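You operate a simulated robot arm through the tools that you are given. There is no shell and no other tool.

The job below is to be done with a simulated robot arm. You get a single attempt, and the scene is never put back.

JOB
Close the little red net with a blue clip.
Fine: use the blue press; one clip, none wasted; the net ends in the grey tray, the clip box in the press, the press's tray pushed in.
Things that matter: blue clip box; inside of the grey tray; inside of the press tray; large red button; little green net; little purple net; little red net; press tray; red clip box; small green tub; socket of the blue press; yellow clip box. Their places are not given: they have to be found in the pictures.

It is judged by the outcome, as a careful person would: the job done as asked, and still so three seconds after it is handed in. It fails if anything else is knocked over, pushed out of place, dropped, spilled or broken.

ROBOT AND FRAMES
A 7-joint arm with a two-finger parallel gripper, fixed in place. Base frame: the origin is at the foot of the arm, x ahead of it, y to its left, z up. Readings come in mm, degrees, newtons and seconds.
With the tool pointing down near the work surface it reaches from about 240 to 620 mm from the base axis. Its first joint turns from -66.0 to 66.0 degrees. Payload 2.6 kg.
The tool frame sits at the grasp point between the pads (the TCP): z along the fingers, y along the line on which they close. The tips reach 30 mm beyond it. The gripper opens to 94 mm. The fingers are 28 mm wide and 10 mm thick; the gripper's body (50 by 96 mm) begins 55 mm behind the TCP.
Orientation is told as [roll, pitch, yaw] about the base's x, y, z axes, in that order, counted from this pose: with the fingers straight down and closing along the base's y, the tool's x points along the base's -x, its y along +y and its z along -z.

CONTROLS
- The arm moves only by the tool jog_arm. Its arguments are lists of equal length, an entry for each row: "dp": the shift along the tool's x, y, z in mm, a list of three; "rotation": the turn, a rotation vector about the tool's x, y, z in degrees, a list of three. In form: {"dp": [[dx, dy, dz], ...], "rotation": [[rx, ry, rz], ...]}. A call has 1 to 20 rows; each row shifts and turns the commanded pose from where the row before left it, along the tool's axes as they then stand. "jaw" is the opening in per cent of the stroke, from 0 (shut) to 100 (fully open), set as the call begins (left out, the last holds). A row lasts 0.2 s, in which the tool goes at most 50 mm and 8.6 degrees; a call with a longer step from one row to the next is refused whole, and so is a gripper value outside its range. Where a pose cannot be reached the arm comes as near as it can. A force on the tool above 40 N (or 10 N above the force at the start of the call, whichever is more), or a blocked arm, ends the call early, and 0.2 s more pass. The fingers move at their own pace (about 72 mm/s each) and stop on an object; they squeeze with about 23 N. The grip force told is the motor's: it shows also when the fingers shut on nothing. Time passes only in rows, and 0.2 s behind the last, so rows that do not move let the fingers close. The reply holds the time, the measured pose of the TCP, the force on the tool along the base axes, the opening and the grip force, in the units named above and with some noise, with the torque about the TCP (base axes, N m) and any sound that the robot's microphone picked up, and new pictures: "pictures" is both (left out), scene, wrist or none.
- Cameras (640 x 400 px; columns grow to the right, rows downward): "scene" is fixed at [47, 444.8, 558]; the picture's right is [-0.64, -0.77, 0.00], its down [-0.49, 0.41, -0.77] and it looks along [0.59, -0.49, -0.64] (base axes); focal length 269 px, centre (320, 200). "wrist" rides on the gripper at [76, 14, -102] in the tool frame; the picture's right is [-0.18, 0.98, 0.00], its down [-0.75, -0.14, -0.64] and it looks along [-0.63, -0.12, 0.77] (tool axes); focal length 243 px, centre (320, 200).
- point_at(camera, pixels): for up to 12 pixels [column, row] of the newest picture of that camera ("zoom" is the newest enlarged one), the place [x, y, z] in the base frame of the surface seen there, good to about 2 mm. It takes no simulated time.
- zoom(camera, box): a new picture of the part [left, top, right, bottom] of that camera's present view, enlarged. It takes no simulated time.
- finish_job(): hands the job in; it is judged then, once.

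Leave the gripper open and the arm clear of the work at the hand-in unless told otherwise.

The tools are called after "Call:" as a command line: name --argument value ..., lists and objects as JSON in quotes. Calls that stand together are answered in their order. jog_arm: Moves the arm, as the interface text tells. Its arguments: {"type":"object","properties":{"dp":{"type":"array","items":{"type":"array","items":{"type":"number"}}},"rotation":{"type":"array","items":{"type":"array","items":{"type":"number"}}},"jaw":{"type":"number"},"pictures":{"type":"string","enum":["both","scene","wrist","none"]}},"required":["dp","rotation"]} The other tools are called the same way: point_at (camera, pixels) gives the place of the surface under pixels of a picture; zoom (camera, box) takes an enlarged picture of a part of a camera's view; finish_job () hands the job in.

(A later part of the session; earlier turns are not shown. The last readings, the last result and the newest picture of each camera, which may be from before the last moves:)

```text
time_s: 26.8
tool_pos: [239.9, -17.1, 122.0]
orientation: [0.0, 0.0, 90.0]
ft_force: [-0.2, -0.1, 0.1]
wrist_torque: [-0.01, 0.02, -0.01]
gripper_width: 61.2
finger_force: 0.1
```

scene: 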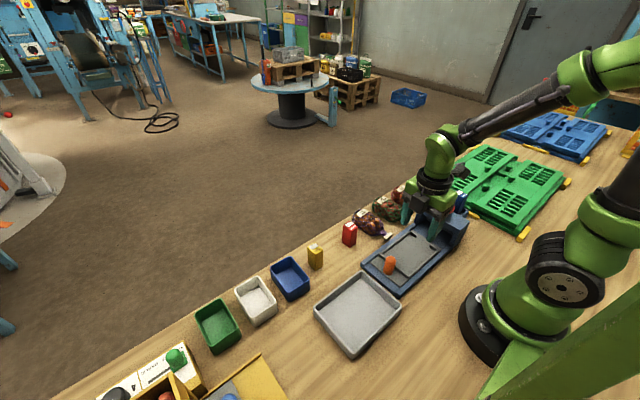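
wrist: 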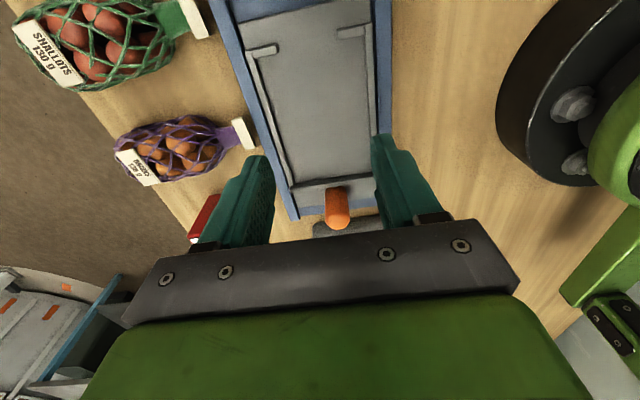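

Reach is fine at z=122. I'll test down to z≈60; with nothing under the fingers, the tips stay 14 mm above the tray floor.

Call:
jog_arm --dp '[[0, 0, 30], [0, 0, 30], [0, 0, 0]]' --rotation '[[0, 0, 0], [0, 0, 0], [0, 0, 0]]' --pictures "wrist"

Call:
zoom --camera "wrist" --box '[200, 0, 440, 150]'

```text
time_s: 27.6
tool_pos: [235.5, -18.8, 62.5]
orientation: [-0.1, 0.1, 90.1]
ft_force: [0.4, 0.5, 0.0]
wrist_torque: [-0.03, 0.0, -0.03]
gripper_width: 61.2
finger_force: 0.0
```

wrist: 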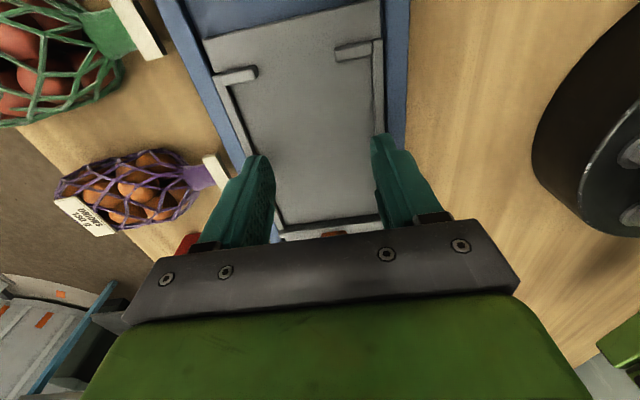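

```text
2.67 times, centred on (320, 75) of wrist
```

zoom: 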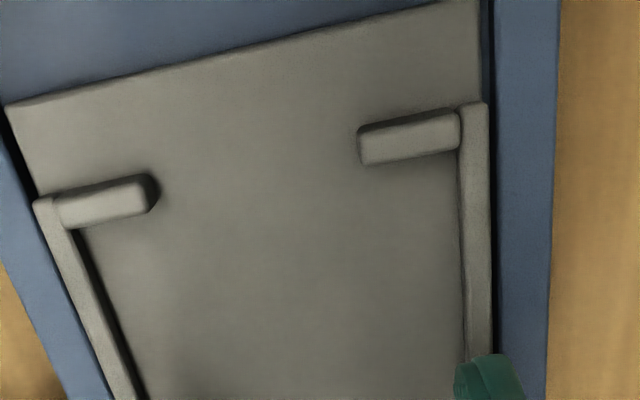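

The tray's two stubs and the gap are clear from here. x reads 235.5, so I'll read the pose again, settled, and then measure the stubs.

Call:
point_at --camera "zoom" --pixels '[[158, 192], [150, 212], [120, 200], [360, 145], [357, 130], [410, 140], [475, 105], [45, 205], [20, 105], [478, 5], [260, 120], [260, 300]]'

Call:
jog_arm --dp '[[0, 0, 0], [0, 0, 0]]' --rotation '[[0, 0, 0], [0, 0, 0]]' --pictures "none"

```text
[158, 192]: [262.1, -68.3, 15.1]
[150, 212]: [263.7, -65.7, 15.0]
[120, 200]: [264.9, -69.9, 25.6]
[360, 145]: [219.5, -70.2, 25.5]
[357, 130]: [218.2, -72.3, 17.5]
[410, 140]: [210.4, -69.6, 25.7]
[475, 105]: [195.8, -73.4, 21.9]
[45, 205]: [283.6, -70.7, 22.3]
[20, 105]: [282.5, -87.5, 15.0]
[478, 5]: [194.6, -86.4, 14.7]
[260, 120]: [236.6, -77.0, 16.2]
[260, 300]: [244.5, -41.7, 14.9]
```

```text
time_s: 28.2
tool_pos: [237.2, -19.1, 62.1]
orientation: [0.0, 0.1, 90.0]
ft_force: [-0.2, -0.5, 0.1]
wrist_torque: [0.01, -0.01, 0.02]
gripper_width: 61.3
finger_force: 0.0
```

The arm reaches the tray well enough. The gap spans x≈219–262, with the stubs at y≈-66 to -74. I'll rise to z≈200 and turn back to yaw 0.

Call:
jog_arm --dp '[[0, 0, -46], [0, 0, -46], [0, 0, -46], [0, 0, 0], [0, 0, 0], [0, 0, 0], [0, 0, 0], [0, 0, 0], [0, 0, 0], [0, 0, 0], [0, 0, 0], [0, 0, 0], [0, 0, 0], [0, 0, 0], [0, 0, 0]]' --rotation '[[0, 0, 0], [0, 0, 0], [0, 0, 0], [0, 0, 8.2], [0, 0, 8.2], [0, 0, 8.2], [0, 0, 8.2], [0, 0, 8.2], [0, 0, 8.2], [0, 0, 8.2], [0, 0, 8.2], [0, 0, 8.2], [0, 0, 8.1], [0, 0, 8.1], [0, 0, 0]]' --jaw 75 --pictures "none"

```text
time_s: 31.4
tool_pos: [242.2, -17.9, 199.4]
orientation: [0.1, 0.0, -0.1]
ft_force: [0.1, 0.6, 0.0]
wrist_torque: [-0.03, 0.01, 0.03]
gripper_width: 70.6
finger_force: 0.1
```

Now I'll move above the red net's body at about (375,-184), at z≈200.

Call:
jog_arm --dp '[[-22.2, -27.7, 0], [-22.2, -27.7, 0], [-22.2, -27.7, 0], [-22.2, -27.7, 0], [-22.2, -27.7, 0], [-22.2, -27.7, 0], [0, 0, 0], [0, 0, 0]]' --rotation '[[0, 0, 0], [0, 0, 0], [0, 0, 0], [0, 0, 0], [0, 0, 0], [0, 0, 0], [0, 0, 0], [0, 0, 0]]'

Call:
zoom --camera "wrist" --box '[220, 0, 420, 125]'

```text
time_s: 33.2
tool_pos: [371.6, -184.1, 199.8]
orientation: [0.0, 0.0, 0.1]
ft_force: [0.2, -0.6, 0.4]
wrist_torque: [-0.01, 0.01, 0.0]
gripper_width: 70.4
finger_force: 0.1
```

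scene: 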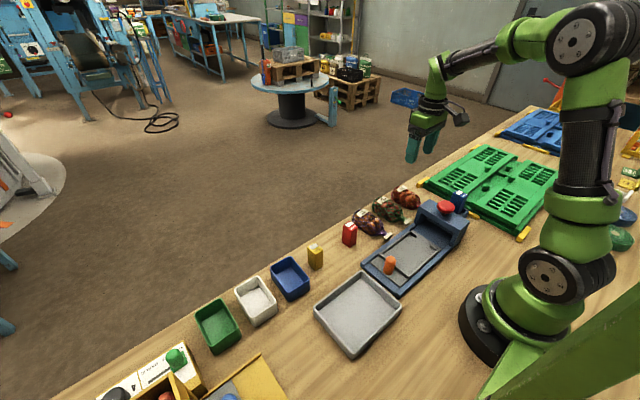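
wrist: 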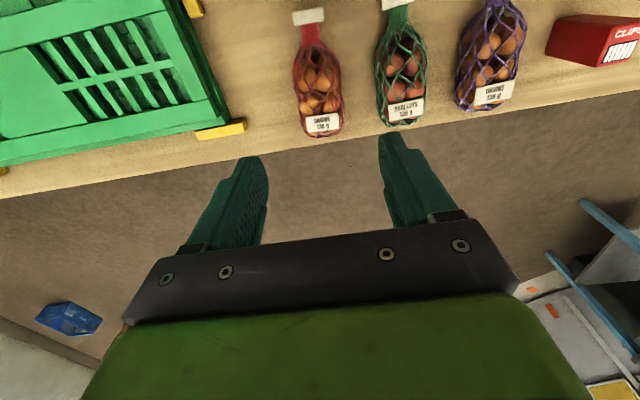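

```text
3.20 times, centred on (320, 62) of wrist
```

zoom: 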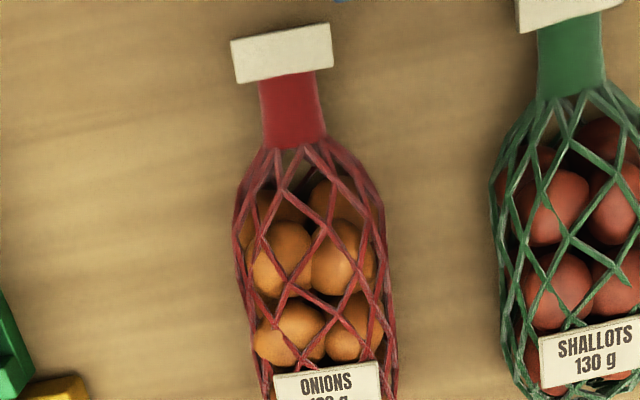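

I'll measure the net's axis and the nearby crate edge again from here.

Call:
point_at --camera "zoom" --pixels '[[240, 80], [328, 68], [290, 110], [265, 140], [322, 135], [238, 210], [384, 210], [245, 290], [395, 300], [325, 385], [60, 385], [495, 210]]'

Call:
point_at --camera "wrist" --pixels '[[243, 127], [222, 132], [303, 132], [341, 132], [324, 125], [296, 80], [340, 80], [316, 70], [378, 100], [322, 136]]'

```text
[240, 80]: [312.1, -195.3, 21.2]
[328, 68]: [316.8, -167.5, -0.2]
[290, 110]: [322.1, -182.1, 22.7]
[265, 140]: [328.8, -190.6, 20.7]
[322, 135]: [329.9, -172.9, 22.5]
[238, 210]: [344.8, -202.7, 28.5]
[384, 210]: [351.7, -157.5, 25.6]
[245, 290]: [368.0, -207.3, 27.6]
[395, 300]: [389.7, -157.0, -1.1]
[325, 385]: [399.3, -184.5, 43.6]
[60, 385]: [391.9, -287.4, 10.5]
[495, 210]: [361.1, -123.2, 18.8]
```

```text
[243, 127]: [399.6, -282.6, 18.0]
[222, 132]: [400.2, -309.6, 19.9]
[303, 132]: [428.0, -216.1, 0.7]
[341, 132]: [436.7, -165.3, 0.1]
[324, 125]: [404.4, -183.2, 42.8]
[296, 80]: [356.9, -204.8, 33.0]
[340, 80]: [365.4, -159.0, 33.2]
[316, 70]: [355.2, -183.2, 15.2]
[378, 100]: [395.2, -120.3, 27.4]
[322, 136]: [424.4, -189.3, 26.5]
```

The crate edge (y≈-283) and the green net (y≈-120) are clear of the finger paths (y -139 and -229). I'll go down to z≈85 first.

Call:
jog_arm --dp '[[-1, 0.7, 38], [-1, 0.6, 38], [0, 0, 38], [0, 0, 0], [0, 0, 0]]' --rotation '[[0, 0, 0], [0, 0, 0], [0, 0, 0], [0, 0, 0], [0, 0, 0]]'

```text
time_s: 34.4
tool_pos: [377.5, -184.2, 85.5]
orientation: [-0.1, 0.1, -0.1]
ft_force: [-0.3, 0.0, -0.4]
wrist_torque: [-0.01, 0.03, 0.0]
gripper_width: 70.1
finger_force: 0.2
```

scene: 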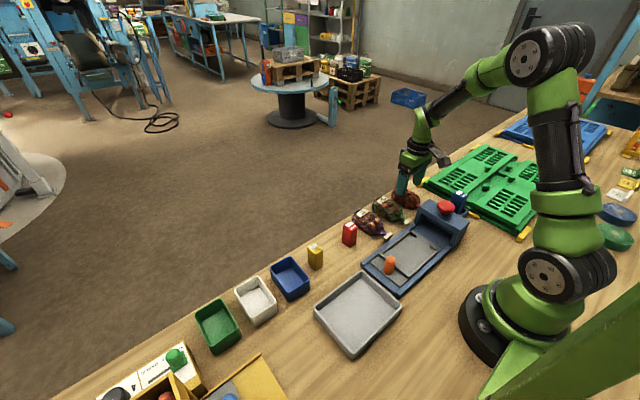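
wrist: 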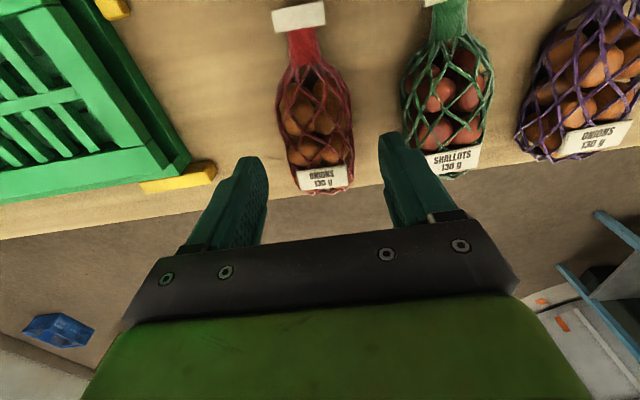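

The net is centred between the fingers, and the green net stays outside the right finger. I'll go down to z≈38, leaving the tips 8 mm above the table.

Call:
jog_arm --dp '[[0, 0, 16], [0, 0, 16], [0, 0, 15], [0, 0, 0], [0, 0, 0]]' --rotation '[[0, 0, 0], [0, 0, 0], [0, 0, 0], [0, 0, 0], [0, 0, 0]]'

```text
time_s: 35.6
tool_pos: [377.6, -185.4, 39.4]
orientation: [0.0, 0.0, 0.0]
ft_force: [-0.8, -0.1, 0.3]
wrist_torque: [-0.02, 0.01, -0.01]
gripper_width: 70.6
finger_force: 0.1
```

scene: 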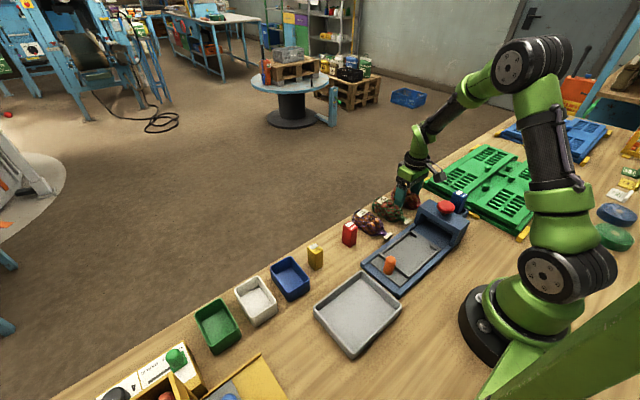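
wrist: 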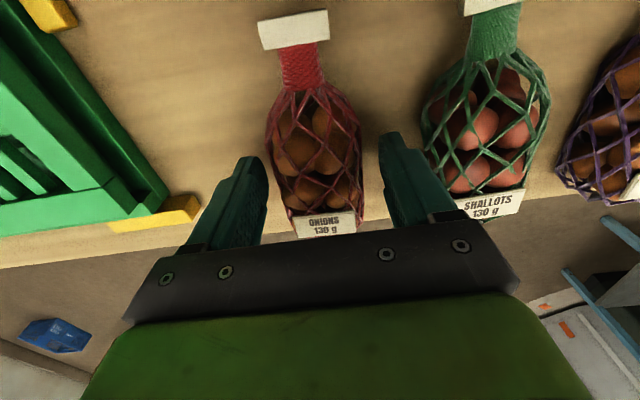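

The red net lies between the fingers at (315,160). I'll close the gripper.

Call:
jog_arm --dp '[[0, 0, 0], [0, 0, 0], [0, 0, 0], [0, 0, 0]]' --rotation '[[0, 0, 0], [0, 0, 0], [0, 0, 0], [0, 0, 0]]' --jaw 0 --pictures "wrist"

```text
time_s: 36.6
tool_pos: [376.5, -184.6, 40.8]
orientation: [0.0, 0.1, 0.1]
ft_force: [-0.5, 0.2, 0.1]
wrist_torque: [-0.02, 0.02, 0.0]
gripper_width: 49.4
finger_force: 22.7
```

wrist: 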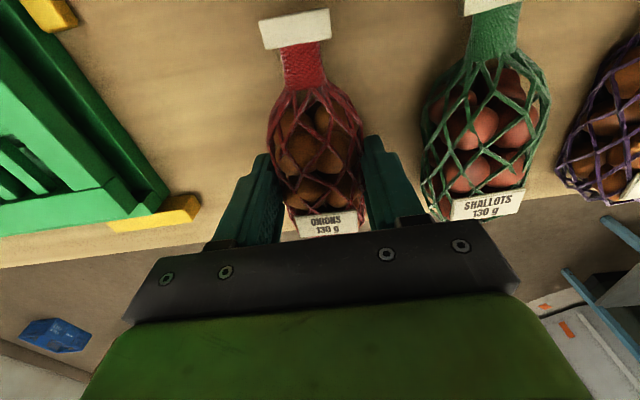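

The net is gripped (49.4 mm, 22.7 N). I'll lift straight up, slowly at first, to z≈200.

Call:
jog_arm --dp '[[0, 0, -10], [0, 0, -15], [0, 0, -25], [0, 0, -35], [0, 0, -40], [0, 0, -40], [0, 0, 0], [0, 0, 0]]' --rotation '[[0, 0, 0], [0, 0, 0], [0, 0, 0], [0, 0, 0], [0, 0, 0], [0, 0, 0], [0, 0, 0], [0, 0, 0]]'

Call:
zoom --camera "wrist" --box '[180, 0, 460, 240]'

```text
time_s: 38.4
tool_pos: [375.6, -180.3, 204.6]
orientation: [-0.1, 0.0, 0.0]
ft_force: [0.8, -0.4, -1.4]
wrist_torque: [-0.01, 0.02, 0.02]
gripper_width: 49.1
finger_force: 22.7
```

scene: 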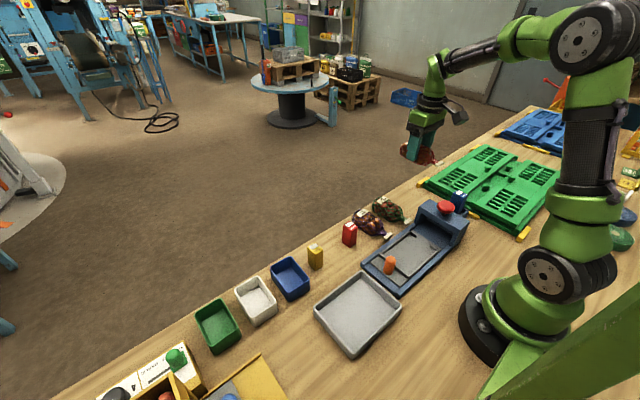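
wrist: 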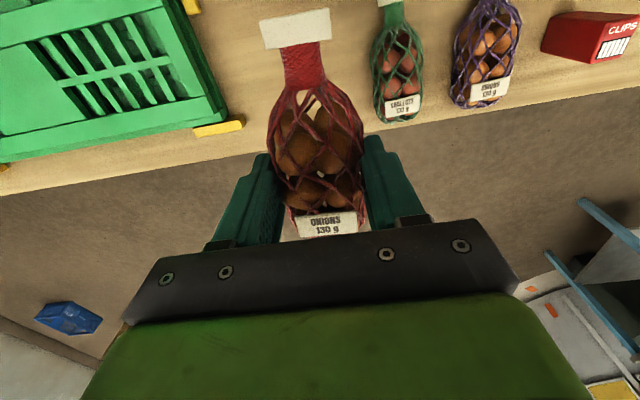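

```text
1.67 times, centred on (320, 120) of wrist
```

zoom: 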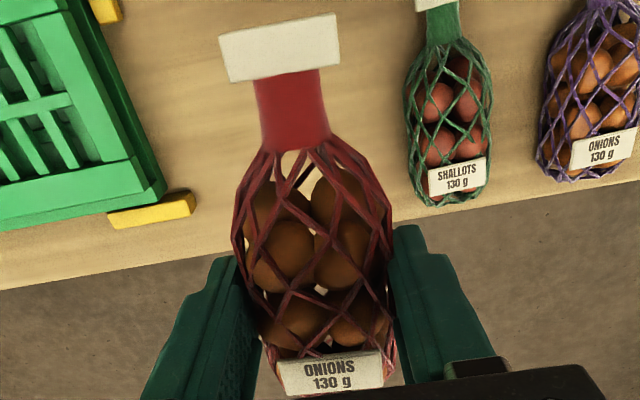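

The net is held level and the other two nets are undisturbed. I'll measure the block and neck while held to get their offset from the TCP.

Call:
point_at --camera "wrist" --pixels '[[297, 35], [268, 45], [325, 35], [303, 65], [288, 80], [318, 78], [265, 27], [327, 15], [320, 225], [270, 130], [360, 130]]'

Call:
jog_arm --dp '[[0, 0, 0]]' --rotation '[[0, 0, 0]]' --pictures "none"

```text
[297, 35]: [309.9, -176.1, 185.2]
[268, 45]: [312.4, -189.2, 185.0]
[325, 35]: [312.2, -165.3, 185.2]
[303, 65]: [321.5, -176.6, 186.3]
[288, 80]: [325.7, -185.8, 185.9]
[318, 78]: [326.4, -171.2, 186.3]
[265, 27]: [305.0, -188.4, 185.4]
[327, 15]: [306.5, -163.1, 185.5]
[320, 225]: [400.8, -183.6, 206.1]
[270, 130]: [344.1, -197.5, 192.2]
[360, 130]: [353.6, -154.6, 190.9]
```

```text
time_s: 38.8
tool_pos: [374.8, -180.9, 203.3]
orientation: [0.1, 0.0, 0.1]
ft_force: [-0.1, -0.6, -1.0]
wrist_torque: [-0.01, 0.02, 0.03]
gripper_width: 49.1
finger_force: 23.1
```

The neck lies 53 mm ahead of the TCP and the end block 66 mm ahead, skewed about 3.5°. A total yaw of 93.5° will therefore point the neck straight along -y. I'll carry the net over the tray and turn it there.

Call:
jog_arm --dp '[[22.4, 27.3, 0], [22.4, 27.3, 0], [22.4, 27.3, 0], [22.4, 27.3, 0], [22.4, 27.3, 0], [22.4, 27.2, 0], [0, 0, 0], [0, 0, 0], [0, 0, 0], [0, 0, 0], [0, 0, 0], [0, 0, 0], [0, 0, 0], [0, 0, 0], [0, 0, 0], [0, 0, 0], [0, 0, 0], [0, 0, 0], [0, 0, 0]]' --rotation '[[0, 0, 0], [0, 0, 0], [0, 0, 0], [0, 0, 0], [0, 0, 0], [0, 0, 0], [0, 0, -8.5], [0, 0, -8.5], [0, 0, -8.5], [0, 0, -8.5], [0, 0, -8.5], [0, 0, -8.5], [0, 0, -8.5], [0, 0, -8.5], [0, 0, -8.5], [0, 0, -8.5], [0, 0, -8.5], [0, 0, 0], [0, 0, 0]]'

Call:
zoom --camera "wrist" --box '[200, 0, 440, 150]'

```text
time_s: 42.8
tool_pos: [240.7, -17.9, 202.9]
orientation: [0.0, -0.1, 93.5]
ft_force: [-0.2, 0.5, -2.0]
wrist_torque: [0.0, -0.02, -0.01]
gripper_width: 49.1
finger_force: 23.0
```

scene: 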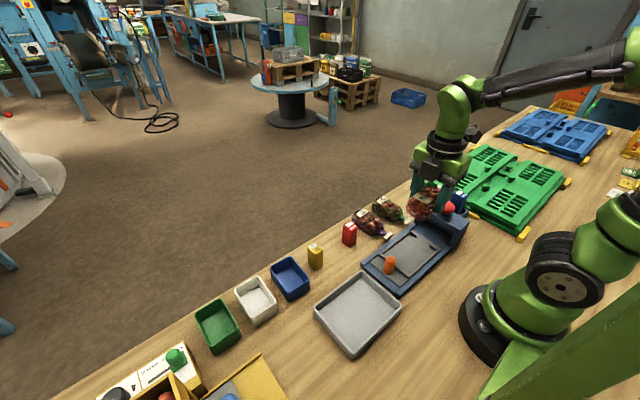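
wrist: 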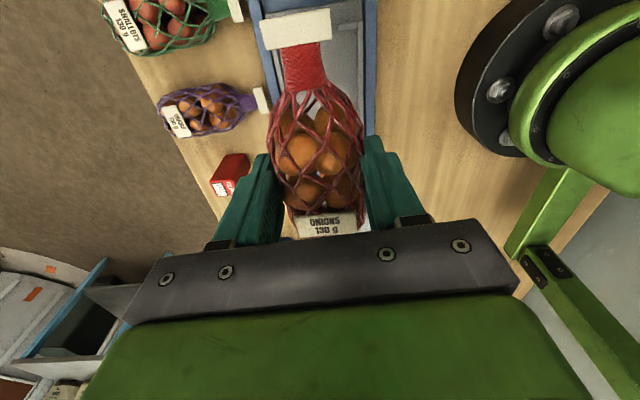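

```text
2.67 times, centred on (320, 75) of wrist
```

zoom: 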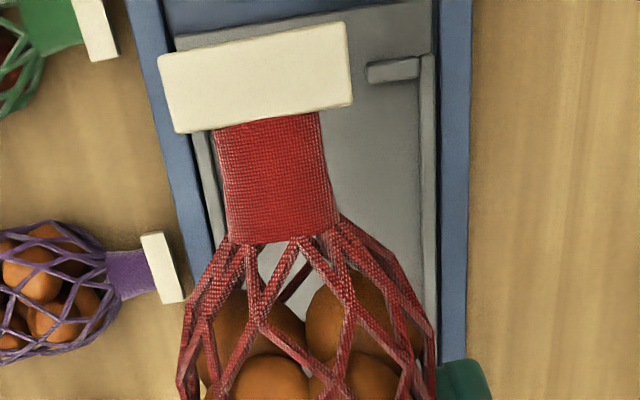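

I'll check where the held block and neck are now in base coordinates.

Call:
point_at --camera "wrist" --pixels '[[296, 35], [268, 44], [326, 35], [303, 65], [286, 85], [322, 82], [263, 22], [328, 12], [270, 130], [360, 130]]'

Call:
jog_arm --dp '[[0, 0, 0]]' --rotation '[[0, 0, 0]]' --pictures "none"

```text
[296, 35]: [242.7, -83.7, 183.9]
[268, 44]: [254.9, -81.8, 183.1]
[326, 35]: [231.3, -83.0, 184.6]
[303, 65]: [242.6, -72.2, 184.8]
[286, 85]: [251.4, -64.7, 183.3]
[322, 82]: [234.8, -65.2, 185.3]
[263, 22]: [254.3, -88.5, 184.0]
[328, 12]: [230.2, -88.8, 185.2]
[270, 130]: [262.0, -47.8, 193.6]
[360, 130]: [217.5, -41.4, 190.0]
```

```text
time_s: 43.2
tool_pos: [241.9, -19.1, 202.5]
orientation: [0.0, -0.1, 93.6]
ft_force: [0.1, 0.1, -1.8]
wrist_torque: [0.01, -0.01, -0.01]
gripper_width: 49.0
finger_force: 23.1
```

Block centre is (242.5,-84.5) and neck centre about (243,-71.5); the gap centre is (240.5,-70). I'll correct by -2 mm in x and +1 mm in y while lowering to z≈85.

Call:
jog_arm --dp '[[-1, 2, 30], [0, 0, 30], [0, 0, 30], [0, 0, 28], [0, 0, 0], [0, 0, 0]]' --rotation '[[0, 0, 0], [0, 0, 0], [0, 0, 0], [0, 0, 0], [0, 0, 0], [0, 0, 0]]'

Call:
zoom --camera "wrist" --box '[200, 0, 440, 150]'

```text
time_s: 44.6
tool_pos: [239.0, -16.5, 86.2]
orientation: [0.0, 0.1, 93.4]
ft_force: [0.1, 0.2, -2.1]
wrist_torque: [-0.01, 0.01, -0.01]
gripper_width: 48.9
finger_force: 22.8
```

scene: 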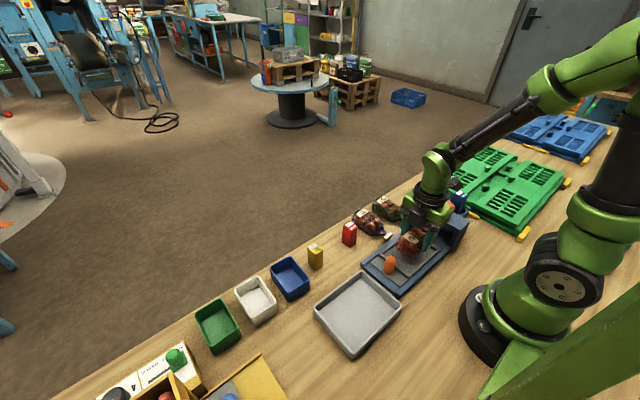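
wrist: 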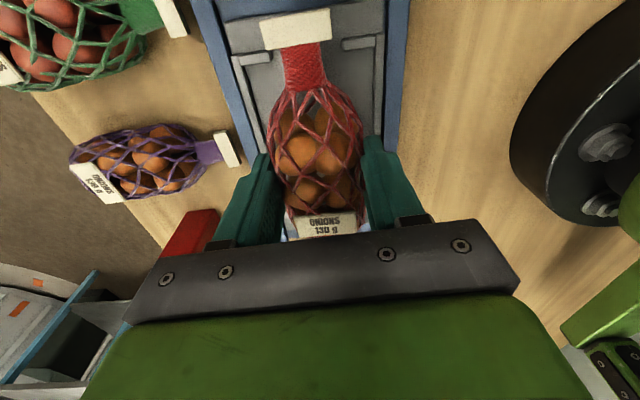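

```text
2.67 times, centred on (320, 75) of wrist
```

zoom: 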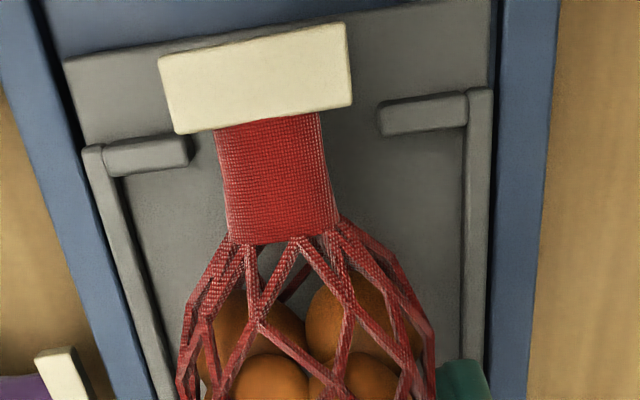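

The neck lines up with the gap between the stubs. I'll confirm the offsets by measuring.

Call:
point_at --camera "wrist" --pixels '[[296, 35], [268, 44], [326, 35], [303, 65], [286, 85], [322, 82], [263, 22], [328, 12], [268, 57], [345, 44]]'

```text
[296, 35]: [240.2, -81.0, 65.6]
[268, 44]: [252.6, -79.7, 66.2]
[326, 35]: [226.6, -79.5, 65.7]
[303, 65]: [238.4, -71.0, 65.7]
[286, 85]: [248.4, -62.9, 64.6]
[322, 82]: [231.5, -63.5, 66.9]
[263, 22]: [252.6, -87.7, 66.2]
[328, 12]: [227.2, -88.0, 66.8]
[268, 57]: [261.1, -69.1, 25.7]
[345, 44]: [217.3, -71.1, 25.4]
```

The neck centre is (240,-70) with the block beyond the stubs. The net bottom is about 29 mm above the tray floor, so I'll lower 25 mm and then go in fine steps.

Call:
jog_arm --dp '[[0, 0, 10], [0, 0, 9], [0, 0, 6], [0, 0, 0], [0, 0, 0]]' --rotation '[[0, 0, 0], [0, 0, 0], [0, 0, 0], [0, 0, 0], [0, 0, 0]]' --pictures "wrist"

Call:
point_at --camera "wrist" --pixels '[[296, 35], [268, 44], [326, 35], [303, 65], [286, 85], [322, 82]]'

```text
time_s: 45.8
tool_pos: [237.6, -17.9, 58.4]
orientation: [-0.1, 0.0, 93.5]
ft_force: [-0.8, -0.3, -1.1]
wrist_torque: [-0.04, -0.03, 0.02]
gripper_width: 48.9
finger_force: 22.3
```

wrist: 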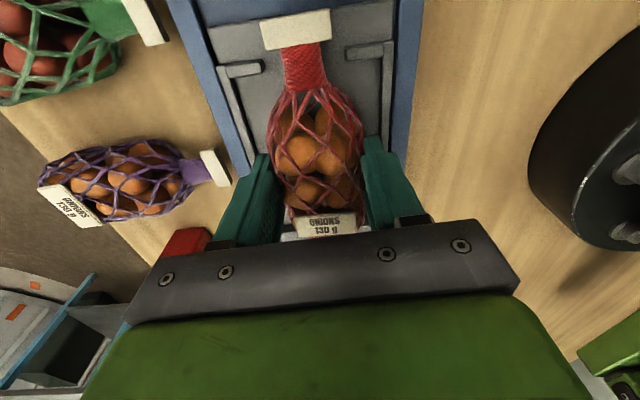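

```text
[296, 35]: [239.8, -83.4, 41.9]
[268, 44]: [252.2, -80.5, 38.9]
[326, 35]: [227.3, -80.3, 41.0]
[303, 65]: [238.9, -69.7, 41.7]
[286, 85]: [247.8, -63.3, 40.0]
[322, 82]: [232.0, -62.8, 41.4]
```

About 4 mm remains. I'll lower it in small steps, watching for contact.

Call:
jog_arm --dp '[[0, 0, 1], [0, 0, 1], [0, 0, 0.8], [0, 0, 0]]' --rotation '[[0, 0, 0], [0, 0, 0], [0, 0, 0], [0, 0, 0]]' --pictures "none"

Call:
jog_arm --dp '[[0, 0, 0.6], [0, 0, 0.6], [0, 0, 0]]' --rotation '[[0, 0, 0], [0, 0, 0], [0, 0, 0]]' --pictures "none"

```text
time_s: 46.8
tool_pos: [237.9, -18.1, 59.0]
orientation: [-0.1, -0.1, 93.6]
ft_force: [0.8, 0.7, 2.3]
wrist_torque: [0.05, -0.05, 0.0]
gripper_width: 48.8
finger_force: 23.5
```

```text
time_s: 47.6
tool_pos: [238.5, -16.7, 55.7]
orientation: [-0.1, 0.0, 93.3]
ft_force: [-10.8, 0.4, 31.5]
wrist_torque: [0.35, -0.09, 0.06]
gripper_width: 49.4
finger_force: 22.5
```

The net is down on the tray floor (31 N up). I'll ease up 1 mm, then open the jaws to 66%.

Call:
jog_arm --dp '[[0, 0, -1.2], [0, 0, 0]]' --rotation '[[0, 0, 0], [0, 0, 0]]' --pictures "none"

Call:
jog_arm --dp '[[0, 0, 0], [0, 0, 0], [0, 0, 0]]' --rotation '[[0, 0, 0], [0, 0, 0], [0, 0, 0]]' --jaw 66 --pictures "wrist"

```text
time_s: 48.2
tool_pos: [240.1, -17.9, 57.1]
orientation: [0.0, -0.1, 93.5]
ft_force: [-0.5, -0.5, -1.2]
wrist_torque: [-0.01, -0.02, -0.03]
gripper_width: 49.2
finger_force: 23.0
```

```text
time_s: 49.0
tool_pos: [240.1, -18.0, 57.0]
orientation: [0.0, 0.0, 93.5]
ft_force: [-0.2, 0.1, 0.1]
wrist_torque: [0.02, 0.04, 0.03]
gripper_width: 62.0
finger_force: 0.3
```

wrist: 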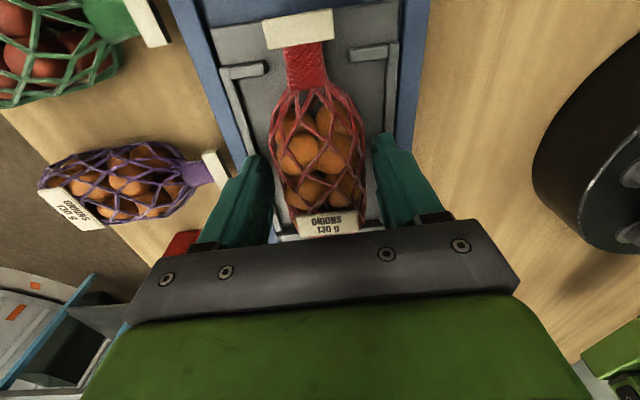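

The net rests in the tray with its neck through the gap and the block beyond the stubs. I'll rise to z≈160 and look.

Call:
jog_arm --dp '[[0, 0, -15], [0, 0, -30], [0, 0, -35], [0, 0, -35], [0, 0, 0]]' --rotation '[[0, 0, 0], [0, 0, 0], [0, 0, 0], [0, 0, 0], [0, 0, 0]]'

Call:
zoom --camera "scene" --box '[350, 180, 478, 300]'

Call:
zoom --camera "wrist" --box '[200, 0, 440, 200]'

```text
time_s: 50.2
tool_pos: [236.9, -15.4, 172.3]
orientation: [0.0, 0.0, 93.6]
ft_force: [-1.4, -0.5, 0.1]
wrist_torque: [-0.01, 0.0, 0.01]
gripper_width: 62.1
finger_force: 0.2
```

scene: 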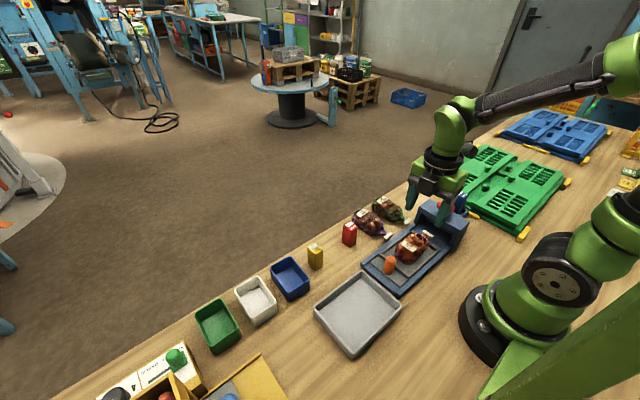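
wrist: 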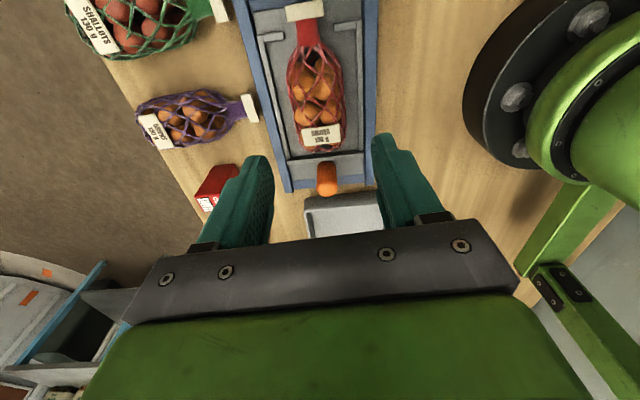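

```text
3.33 times, centred on (414, 240) of scene
```

zoom: 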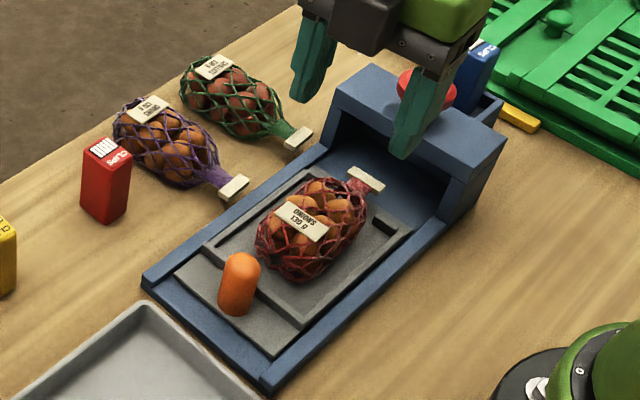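

```text
2.00 times, centred on (320, 100) of wrist
```

zoom: 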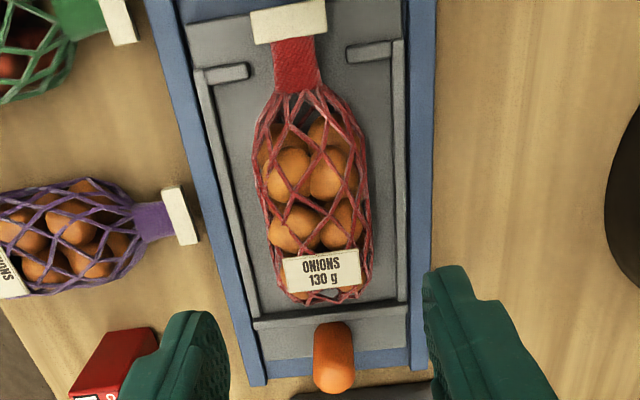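

The net lies well in the tray. Now for the handle: I'll measure the orange knob near (327,178) in the wrist picture.

Call:
zoom --camera "wrist" --box '[287, 145, 367, 205]'

Call:
point_at --camera "wrist" --pixels '[[318, 180], [327, 180], [336, 178], [327, 165], [327, 192], [318, 165], [336, 165], [345, 180], [300, 180]]'

Call:
point_at --camera "scene" --pixels '[[389, 258], [385, 263], [394, 262], [389, 270], [385, 270], [394, 268]]'

```text
6.67 times, centred on (327, 175) of wrist
```

zoom: 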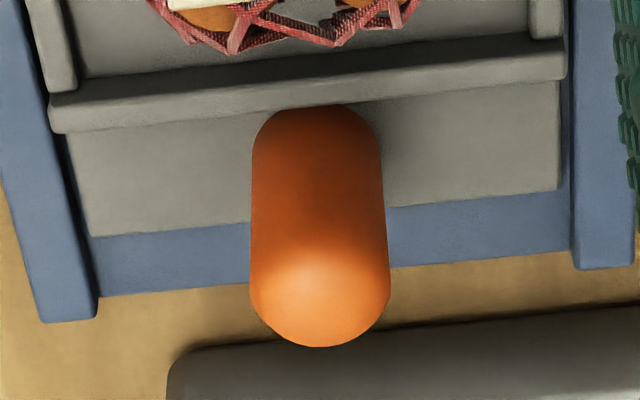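

```text
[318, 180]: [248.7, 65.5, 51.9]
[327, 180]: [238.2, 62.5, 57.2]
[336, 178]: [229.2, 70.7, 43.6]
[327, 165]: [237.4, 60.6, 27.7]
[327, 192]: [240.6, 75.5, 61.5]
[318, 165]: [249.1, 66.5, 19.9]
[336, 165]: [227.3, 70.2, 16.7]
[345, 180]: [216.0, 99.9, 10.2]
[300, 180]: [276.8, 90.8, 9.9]
```

```text
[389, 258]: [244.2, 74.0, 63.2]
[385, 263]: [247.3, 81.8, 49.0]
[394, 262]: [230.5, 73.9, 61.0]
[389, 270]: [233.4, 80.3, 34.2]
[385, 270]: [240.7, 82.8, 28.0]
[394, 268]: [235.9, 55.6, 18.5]
```

The knob is about 21 mm across, centred at (239.5,71.5), top z≈62. I'll straighten to yaw 90, move over it, and come down to z≈100.

Call:
jog_arm --dp '[[0, 0, 0], [-29.5, 0, 0], [-29.5, 0, 0], [-29.5, 0, 0], [0, 0, 35], [0, 0, 35], [0, 0, 0], [0, 0, 0]]' --rotation '[[0, 0, 3.5], [0, 0, 0], [0, 0, 0], [0, 0, 0], [0, 0, 0], [0, 0, 0], [0, 0, 0], [0, 0, 0]]'

```text
time_s: 52.0
tool_pos: [242.3, 70.7, 101.0]
orientation: [0.0, 0.0, 90.0]
ft_force: [-0.3, 0.7, -0.1]
wrist_torque: [0.0, -0.01, -0.02]
gripper_width: 62.0
finger_force: 0.0
```

scene: 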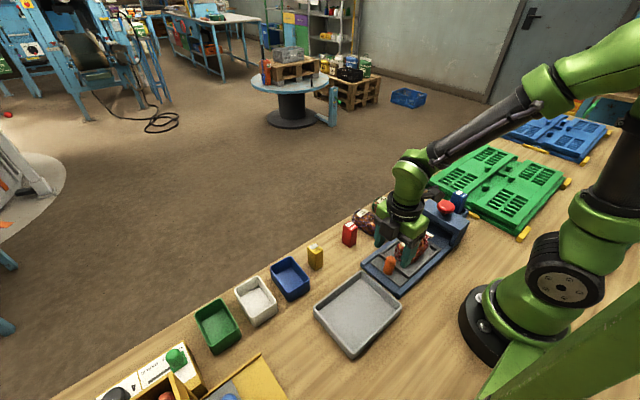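
wrist: 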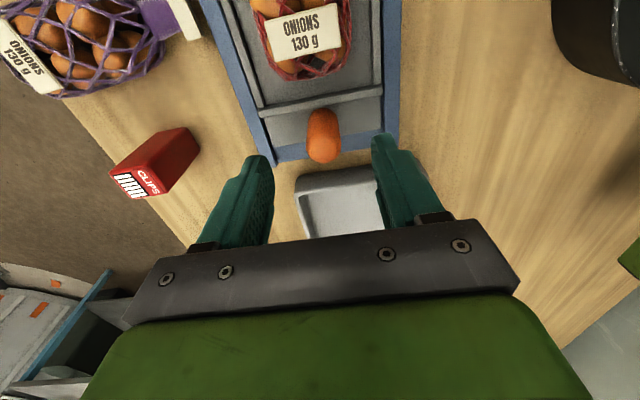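

The knob sits midway between the fingers at (322,137). I'll go down to z≈58, with the tips just above the tray's back wall, and close on it.

Call:
jog_arm --dp '[[0, 0, 15], [0, 0, 15], [0, 0, 13], [0, 0, 0], [0, 0, 0]]' --rotation '[[0, 0, 0], [0, 0, 0], [0, 0, 0], [0, 0, 0], [0, 0, 0]]'

```text
time_s: 53.2
tool_pos: [240.7, 72.0, 58.5]
orientation: [0.0, 0.1, 89.9]
ft_force: [0.9, -0.2, -0.7]
wrist_torque: [0.01, 0.05, 0.02]
gripper_width: 62.1
finger_force: 0.1
```

scene: 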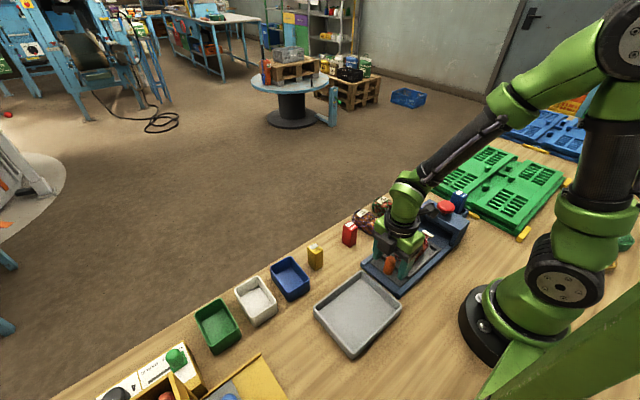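
wrist: 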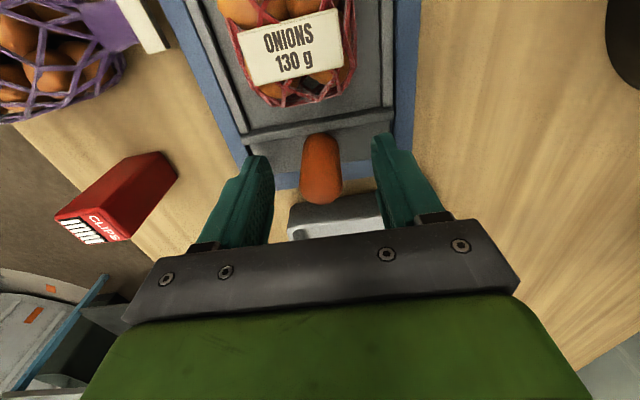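

The knob is between the fingers. I'll close on it.

Call:
jog_arm --dp '[[0, 0, 0], [0, 0, 0], [0, 0, 0], [0, 0, 0]]' --rotation '[[0, 0, 0], [0, 0, 0], [0, 0, 0], [0, 0, 0]]' --jaw 0 --pictures "wrist"

```text
time_s: 54.2
tool_pos: [239.5, 70.6, 58.3]
orientation: [0.1, 0.0, 90.1]
ft_force: [-5.7, -0.1, 3.2]
wrist_torque: [0.06, -0.18, -0.03]
gripper_width: 23.3
finger_force: 44.9
```

wrist: 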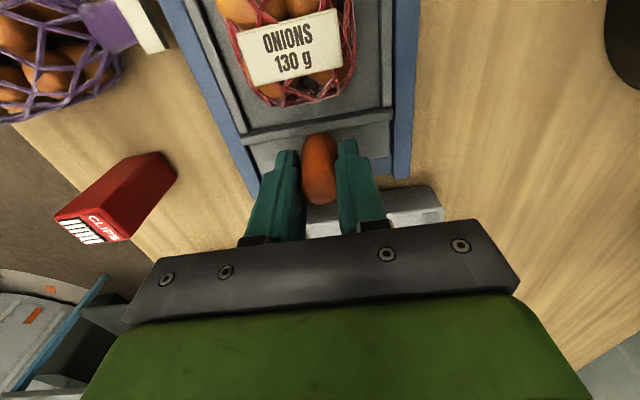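

I have the knob (23.3 mm). Now I'll push the tray in along -y at 5 mm per row, watching the force.

Call:
jog_arm --dp '[[5, 0, 0], [5, 0, 0], [5, 0, 0], [5, 0, 0], [5, 0, 0], [5, 0, 0], [5, 0, 0], [5, 0, 0]]' --rotation '[[0, 0, 0], [0, 0, 0], [0, 0, 0], [0, 0, 0], [0, 0, 0], [0, 0, 0], [0, 0, 0], [0, 0, 0]]'

```text
time_s: 56.0
tool_pos: [238.3, 29.3, 59.4]
orientation: [0.0, 0.0, 90.1]
ft_force: [3.8, 0.4, -11.4]
wrist_torque: [0.28, -0.12, 0.03]
gripper_width: 23.2
finger_force: 44.8
```

scene: 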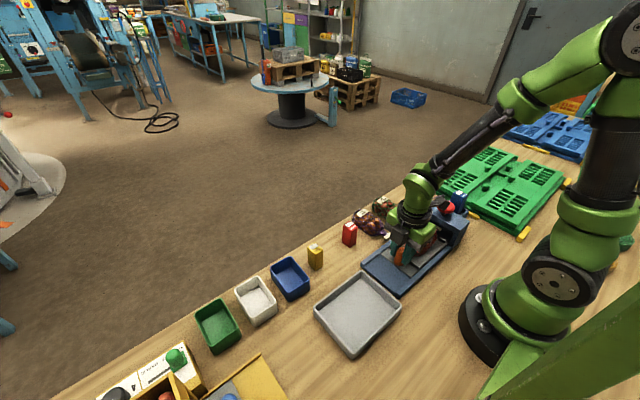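
wrist: 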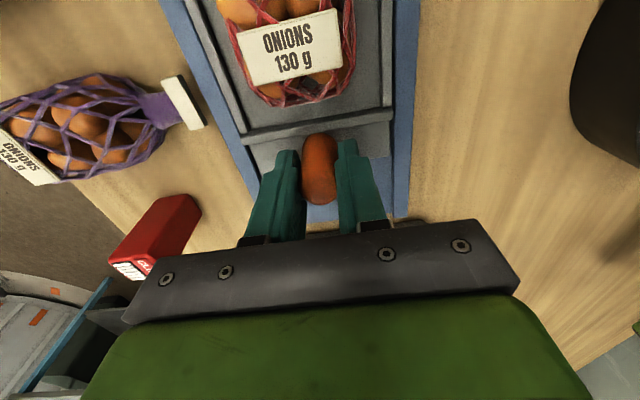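

The tray slid 41 mm and the net rode along unchanged. The tool carries about -11 N vertical, so I'll add a slight downward correction while pushing on.

Call:
jog_arm --dp '[[4, 0, 0.4], [4, 0, 0.3], [4, 0, 0], [4, 0, 0], [4, 0, 0]]' --rotation '[[0, 0, 0], [0, 0, 0], [0, 0, 0], [0, 0, 0], [0, 0, 0]]'

Call:
zoom --camera "scene" --box '[350, 180, 478, 300]'

```text
time_s: 57.2
tool_pos: [239.9, 10.9, 58.9]
orientation: [0.0, 0.0, 89.9]
ft_force: [-11.2, -0.5, 23.5]
wrist_torque: [0.15, 0.15, 0.0]
gripper_width: 23.4
finger_force: 44.8
```

scene: 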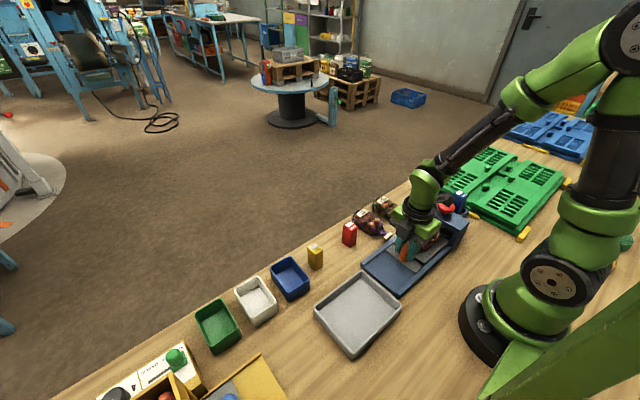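
wrist: 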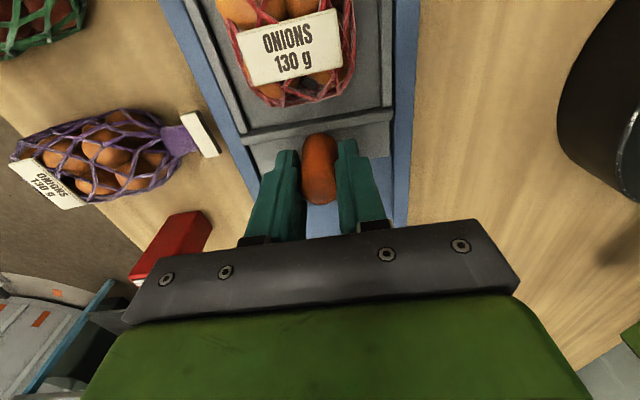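

```text
3.33 times, centred on (414, 240) of scene
```

zoom: 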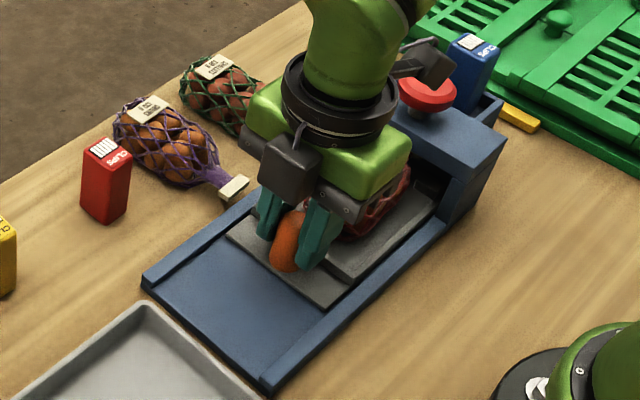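

The tray is now 60 mm in, with the camera well above the button. Vertical force reads +23 N, so I'll ease up 0.4 mm and push on in 3 mm steps.

Call:
jog_arm --dp '[[0, 0, -0.4], [3, 0, 0], [3, 0, 0], [3, 0, 0]]' --rotation '[[0, 0, 0], [0, 0, 0], [0, 0, 0], [0, 0, 0]]' --pictures "wrist"

```text
time_s: 58.2
tool_pos: [240.8, 4.1, 58.4]
orientation: [-0.2, -0.1, 90.2]
ft_force: [1.9, 36.2, 12.6]
wrist_torque: [0.64, 1.18, -0.2]
gripper_width: 23.4
finger_force: 45.3
```

wrist: 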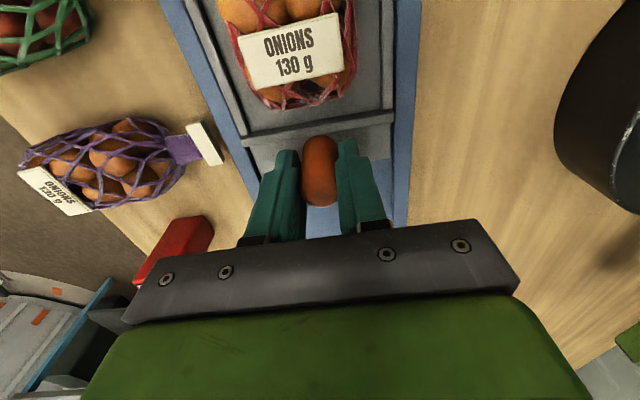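

Force along y jumped to 36 N at y≈4 while the net stayed put in the tray, so the tray is at its end stop. I'll relieve the push by about 1 mm without pulling the tray back.

Call:
jog_arm --dp '[[-0.7, 0, -0.2], [0, 0, 0]]' --rotation '[[0, 0, 0], [0, 0, 0]]' --pictures "none"

```text
time_s: 58.8
tool_pos: [239.0, 3.6, 58.3]
orientation: [0.0, -0.1, 90.2]
ft_force: [13.3, 38.5, -20.8]
wrist_torque: [0.24, 0.24, -0.03]
gripper_width: 23.1
finger_force: 45.1
```

Still 38 N. I'll back off a little more.

Call:
jog_arm --dp '[[-0.8, 0, 0.3], [0, 0, 0]]' --rotation '[[0, 0, 0], [0, 0, 0]]' --pictures "none"

```text
time_s: 59.4
tool_pos: [239.4, 4.4, 57.8]
orientation: [-0.1, 0.0, 90.0]
ft_force: [18.3, 27.1, -35.4]
wrist_torque: [0.15, 0.11, -0.04]
gripper_width: 23.5
finger_force: 45.3
```

Some force remains through the grip's stiffness. I'll open the gripper to release it; the tool only springs about a millimetre.

Call:
jog_arm --dp '[[0, 0, 0], [0, 0, 0], [0, 0, 0]]' --rotation '[[0, 0, 0], [0, 0, 0], [0, 0, 0]]' --jaw 66 --pictures "wrist"

```text
time_s: 60.2
tool_pos: [239.2, 3.2, 58.6]
orientation: [0.1, 0.1, 90.0]
ft_force: [0.0, -0.6, 0.0]
wrist_torque: [-0.03, -0.04, 0.01]
gripper_width: 62.1
finger_force: 0.0
```

wrist: 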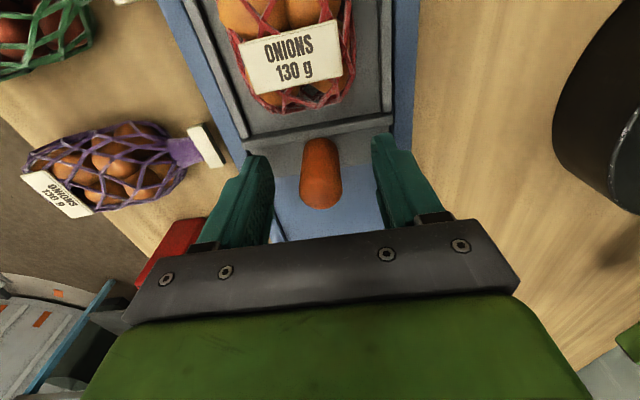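

I'll rise straight up to z≈200 and look at the press.

Call:
jog_arm --dp '[[0, 0, -15], [0, 0, -35], [0, 0, -45], [0, 0, -45], [0, 0, 0]]' --rotation '[[0, 0, 0], [0, 0, 0], [0, 0, 0], [0, 0, 0], [0, 0, 0]]'

Call:
zoom --camera "scene" --box '[350, 180, 478, 300]'

Call:
zoom --camera "wrist" --box '[200, 0, 440, 200]'

```text
time_s: 61.4
tool_pos: [238.8, 3.7, 199.7]
orientation: [-0.1, 0.0, 89.9]
ft_force: [0.5, 0.5, -0.8]
wrist_torque: [0.01, 0.0, -0.01]
gripper_width: 62.0
finger_force: 0.1
```

scene: 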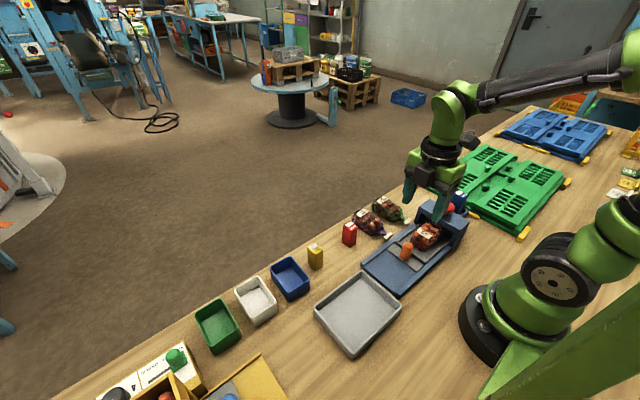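
wrist: 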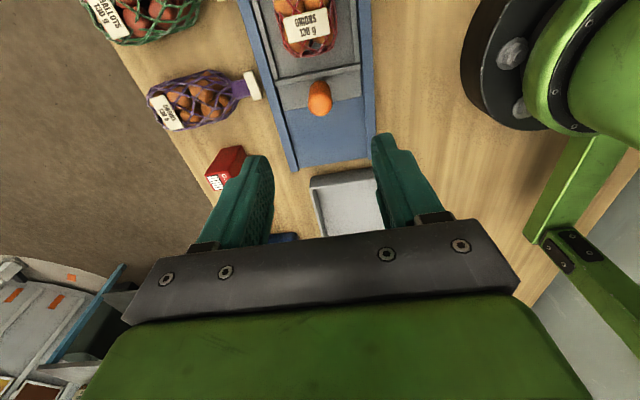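

```text
3.33 times, centred on (414, 240) of scene
```

zoom: 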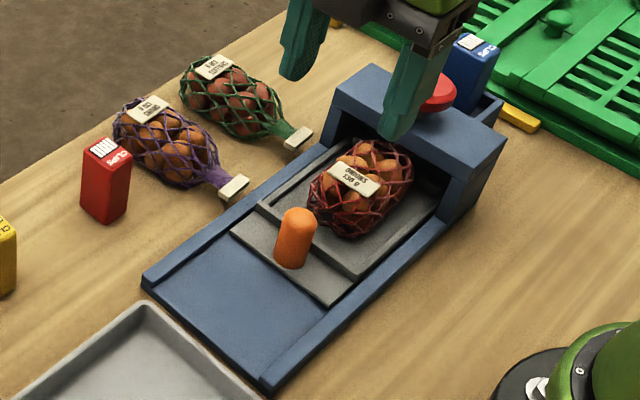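

```text
2.00 times, centred on (320, 100) of wrist
```

zoom: 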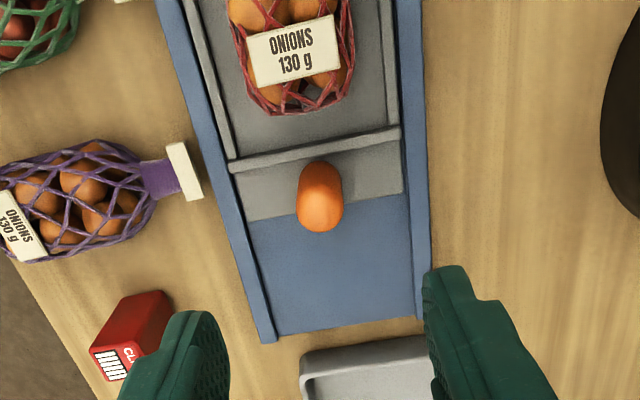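

The tray is in and the neck is under the head. I'll check whether the net shifted within the tray, by measuring its tail and the tray's back wall, along with the button.

Call:
point_at --camera "zoom" --pixels '[[285, 112], [320, 112], [350, 90], [315, 142], [240, 155], [385, 132], [320, 170], [320, 130], [255, 215], [400, 190], [290, 50], [250, 100]]'

Call:
point_at --camera "scene" --pixels '[[440, 206], [444, 210], [447, 213], [438, 209], [423, 215], [430, 232], [425, 236], [408, 247], [406, 260], [441, 214]]'

```text
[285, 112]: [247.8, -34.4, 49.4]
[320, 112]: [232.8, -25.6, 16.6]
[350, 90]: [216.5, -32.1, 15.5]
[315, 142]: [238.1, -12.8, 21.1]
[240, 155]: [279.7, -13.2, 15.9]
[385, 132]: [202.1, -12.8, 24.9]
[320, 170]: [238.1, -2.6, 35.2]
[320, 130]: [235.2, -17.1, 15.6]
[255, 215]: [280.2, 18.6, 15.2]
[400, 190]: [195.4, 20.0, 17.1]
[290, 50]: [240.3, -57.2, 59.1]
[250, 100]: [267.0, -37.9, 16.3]
```

```text
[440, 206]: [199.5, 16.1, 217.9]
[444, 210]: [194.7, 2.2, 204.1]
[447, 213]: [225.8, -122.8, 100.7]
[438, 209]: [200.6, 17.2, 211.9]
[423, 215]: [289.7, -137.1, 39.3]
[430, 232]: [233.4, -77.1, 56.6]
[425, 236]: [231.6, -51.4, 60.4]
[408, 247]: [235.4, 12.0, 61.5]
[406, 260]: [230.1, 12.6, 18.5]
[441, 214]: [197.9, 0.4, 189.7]
```

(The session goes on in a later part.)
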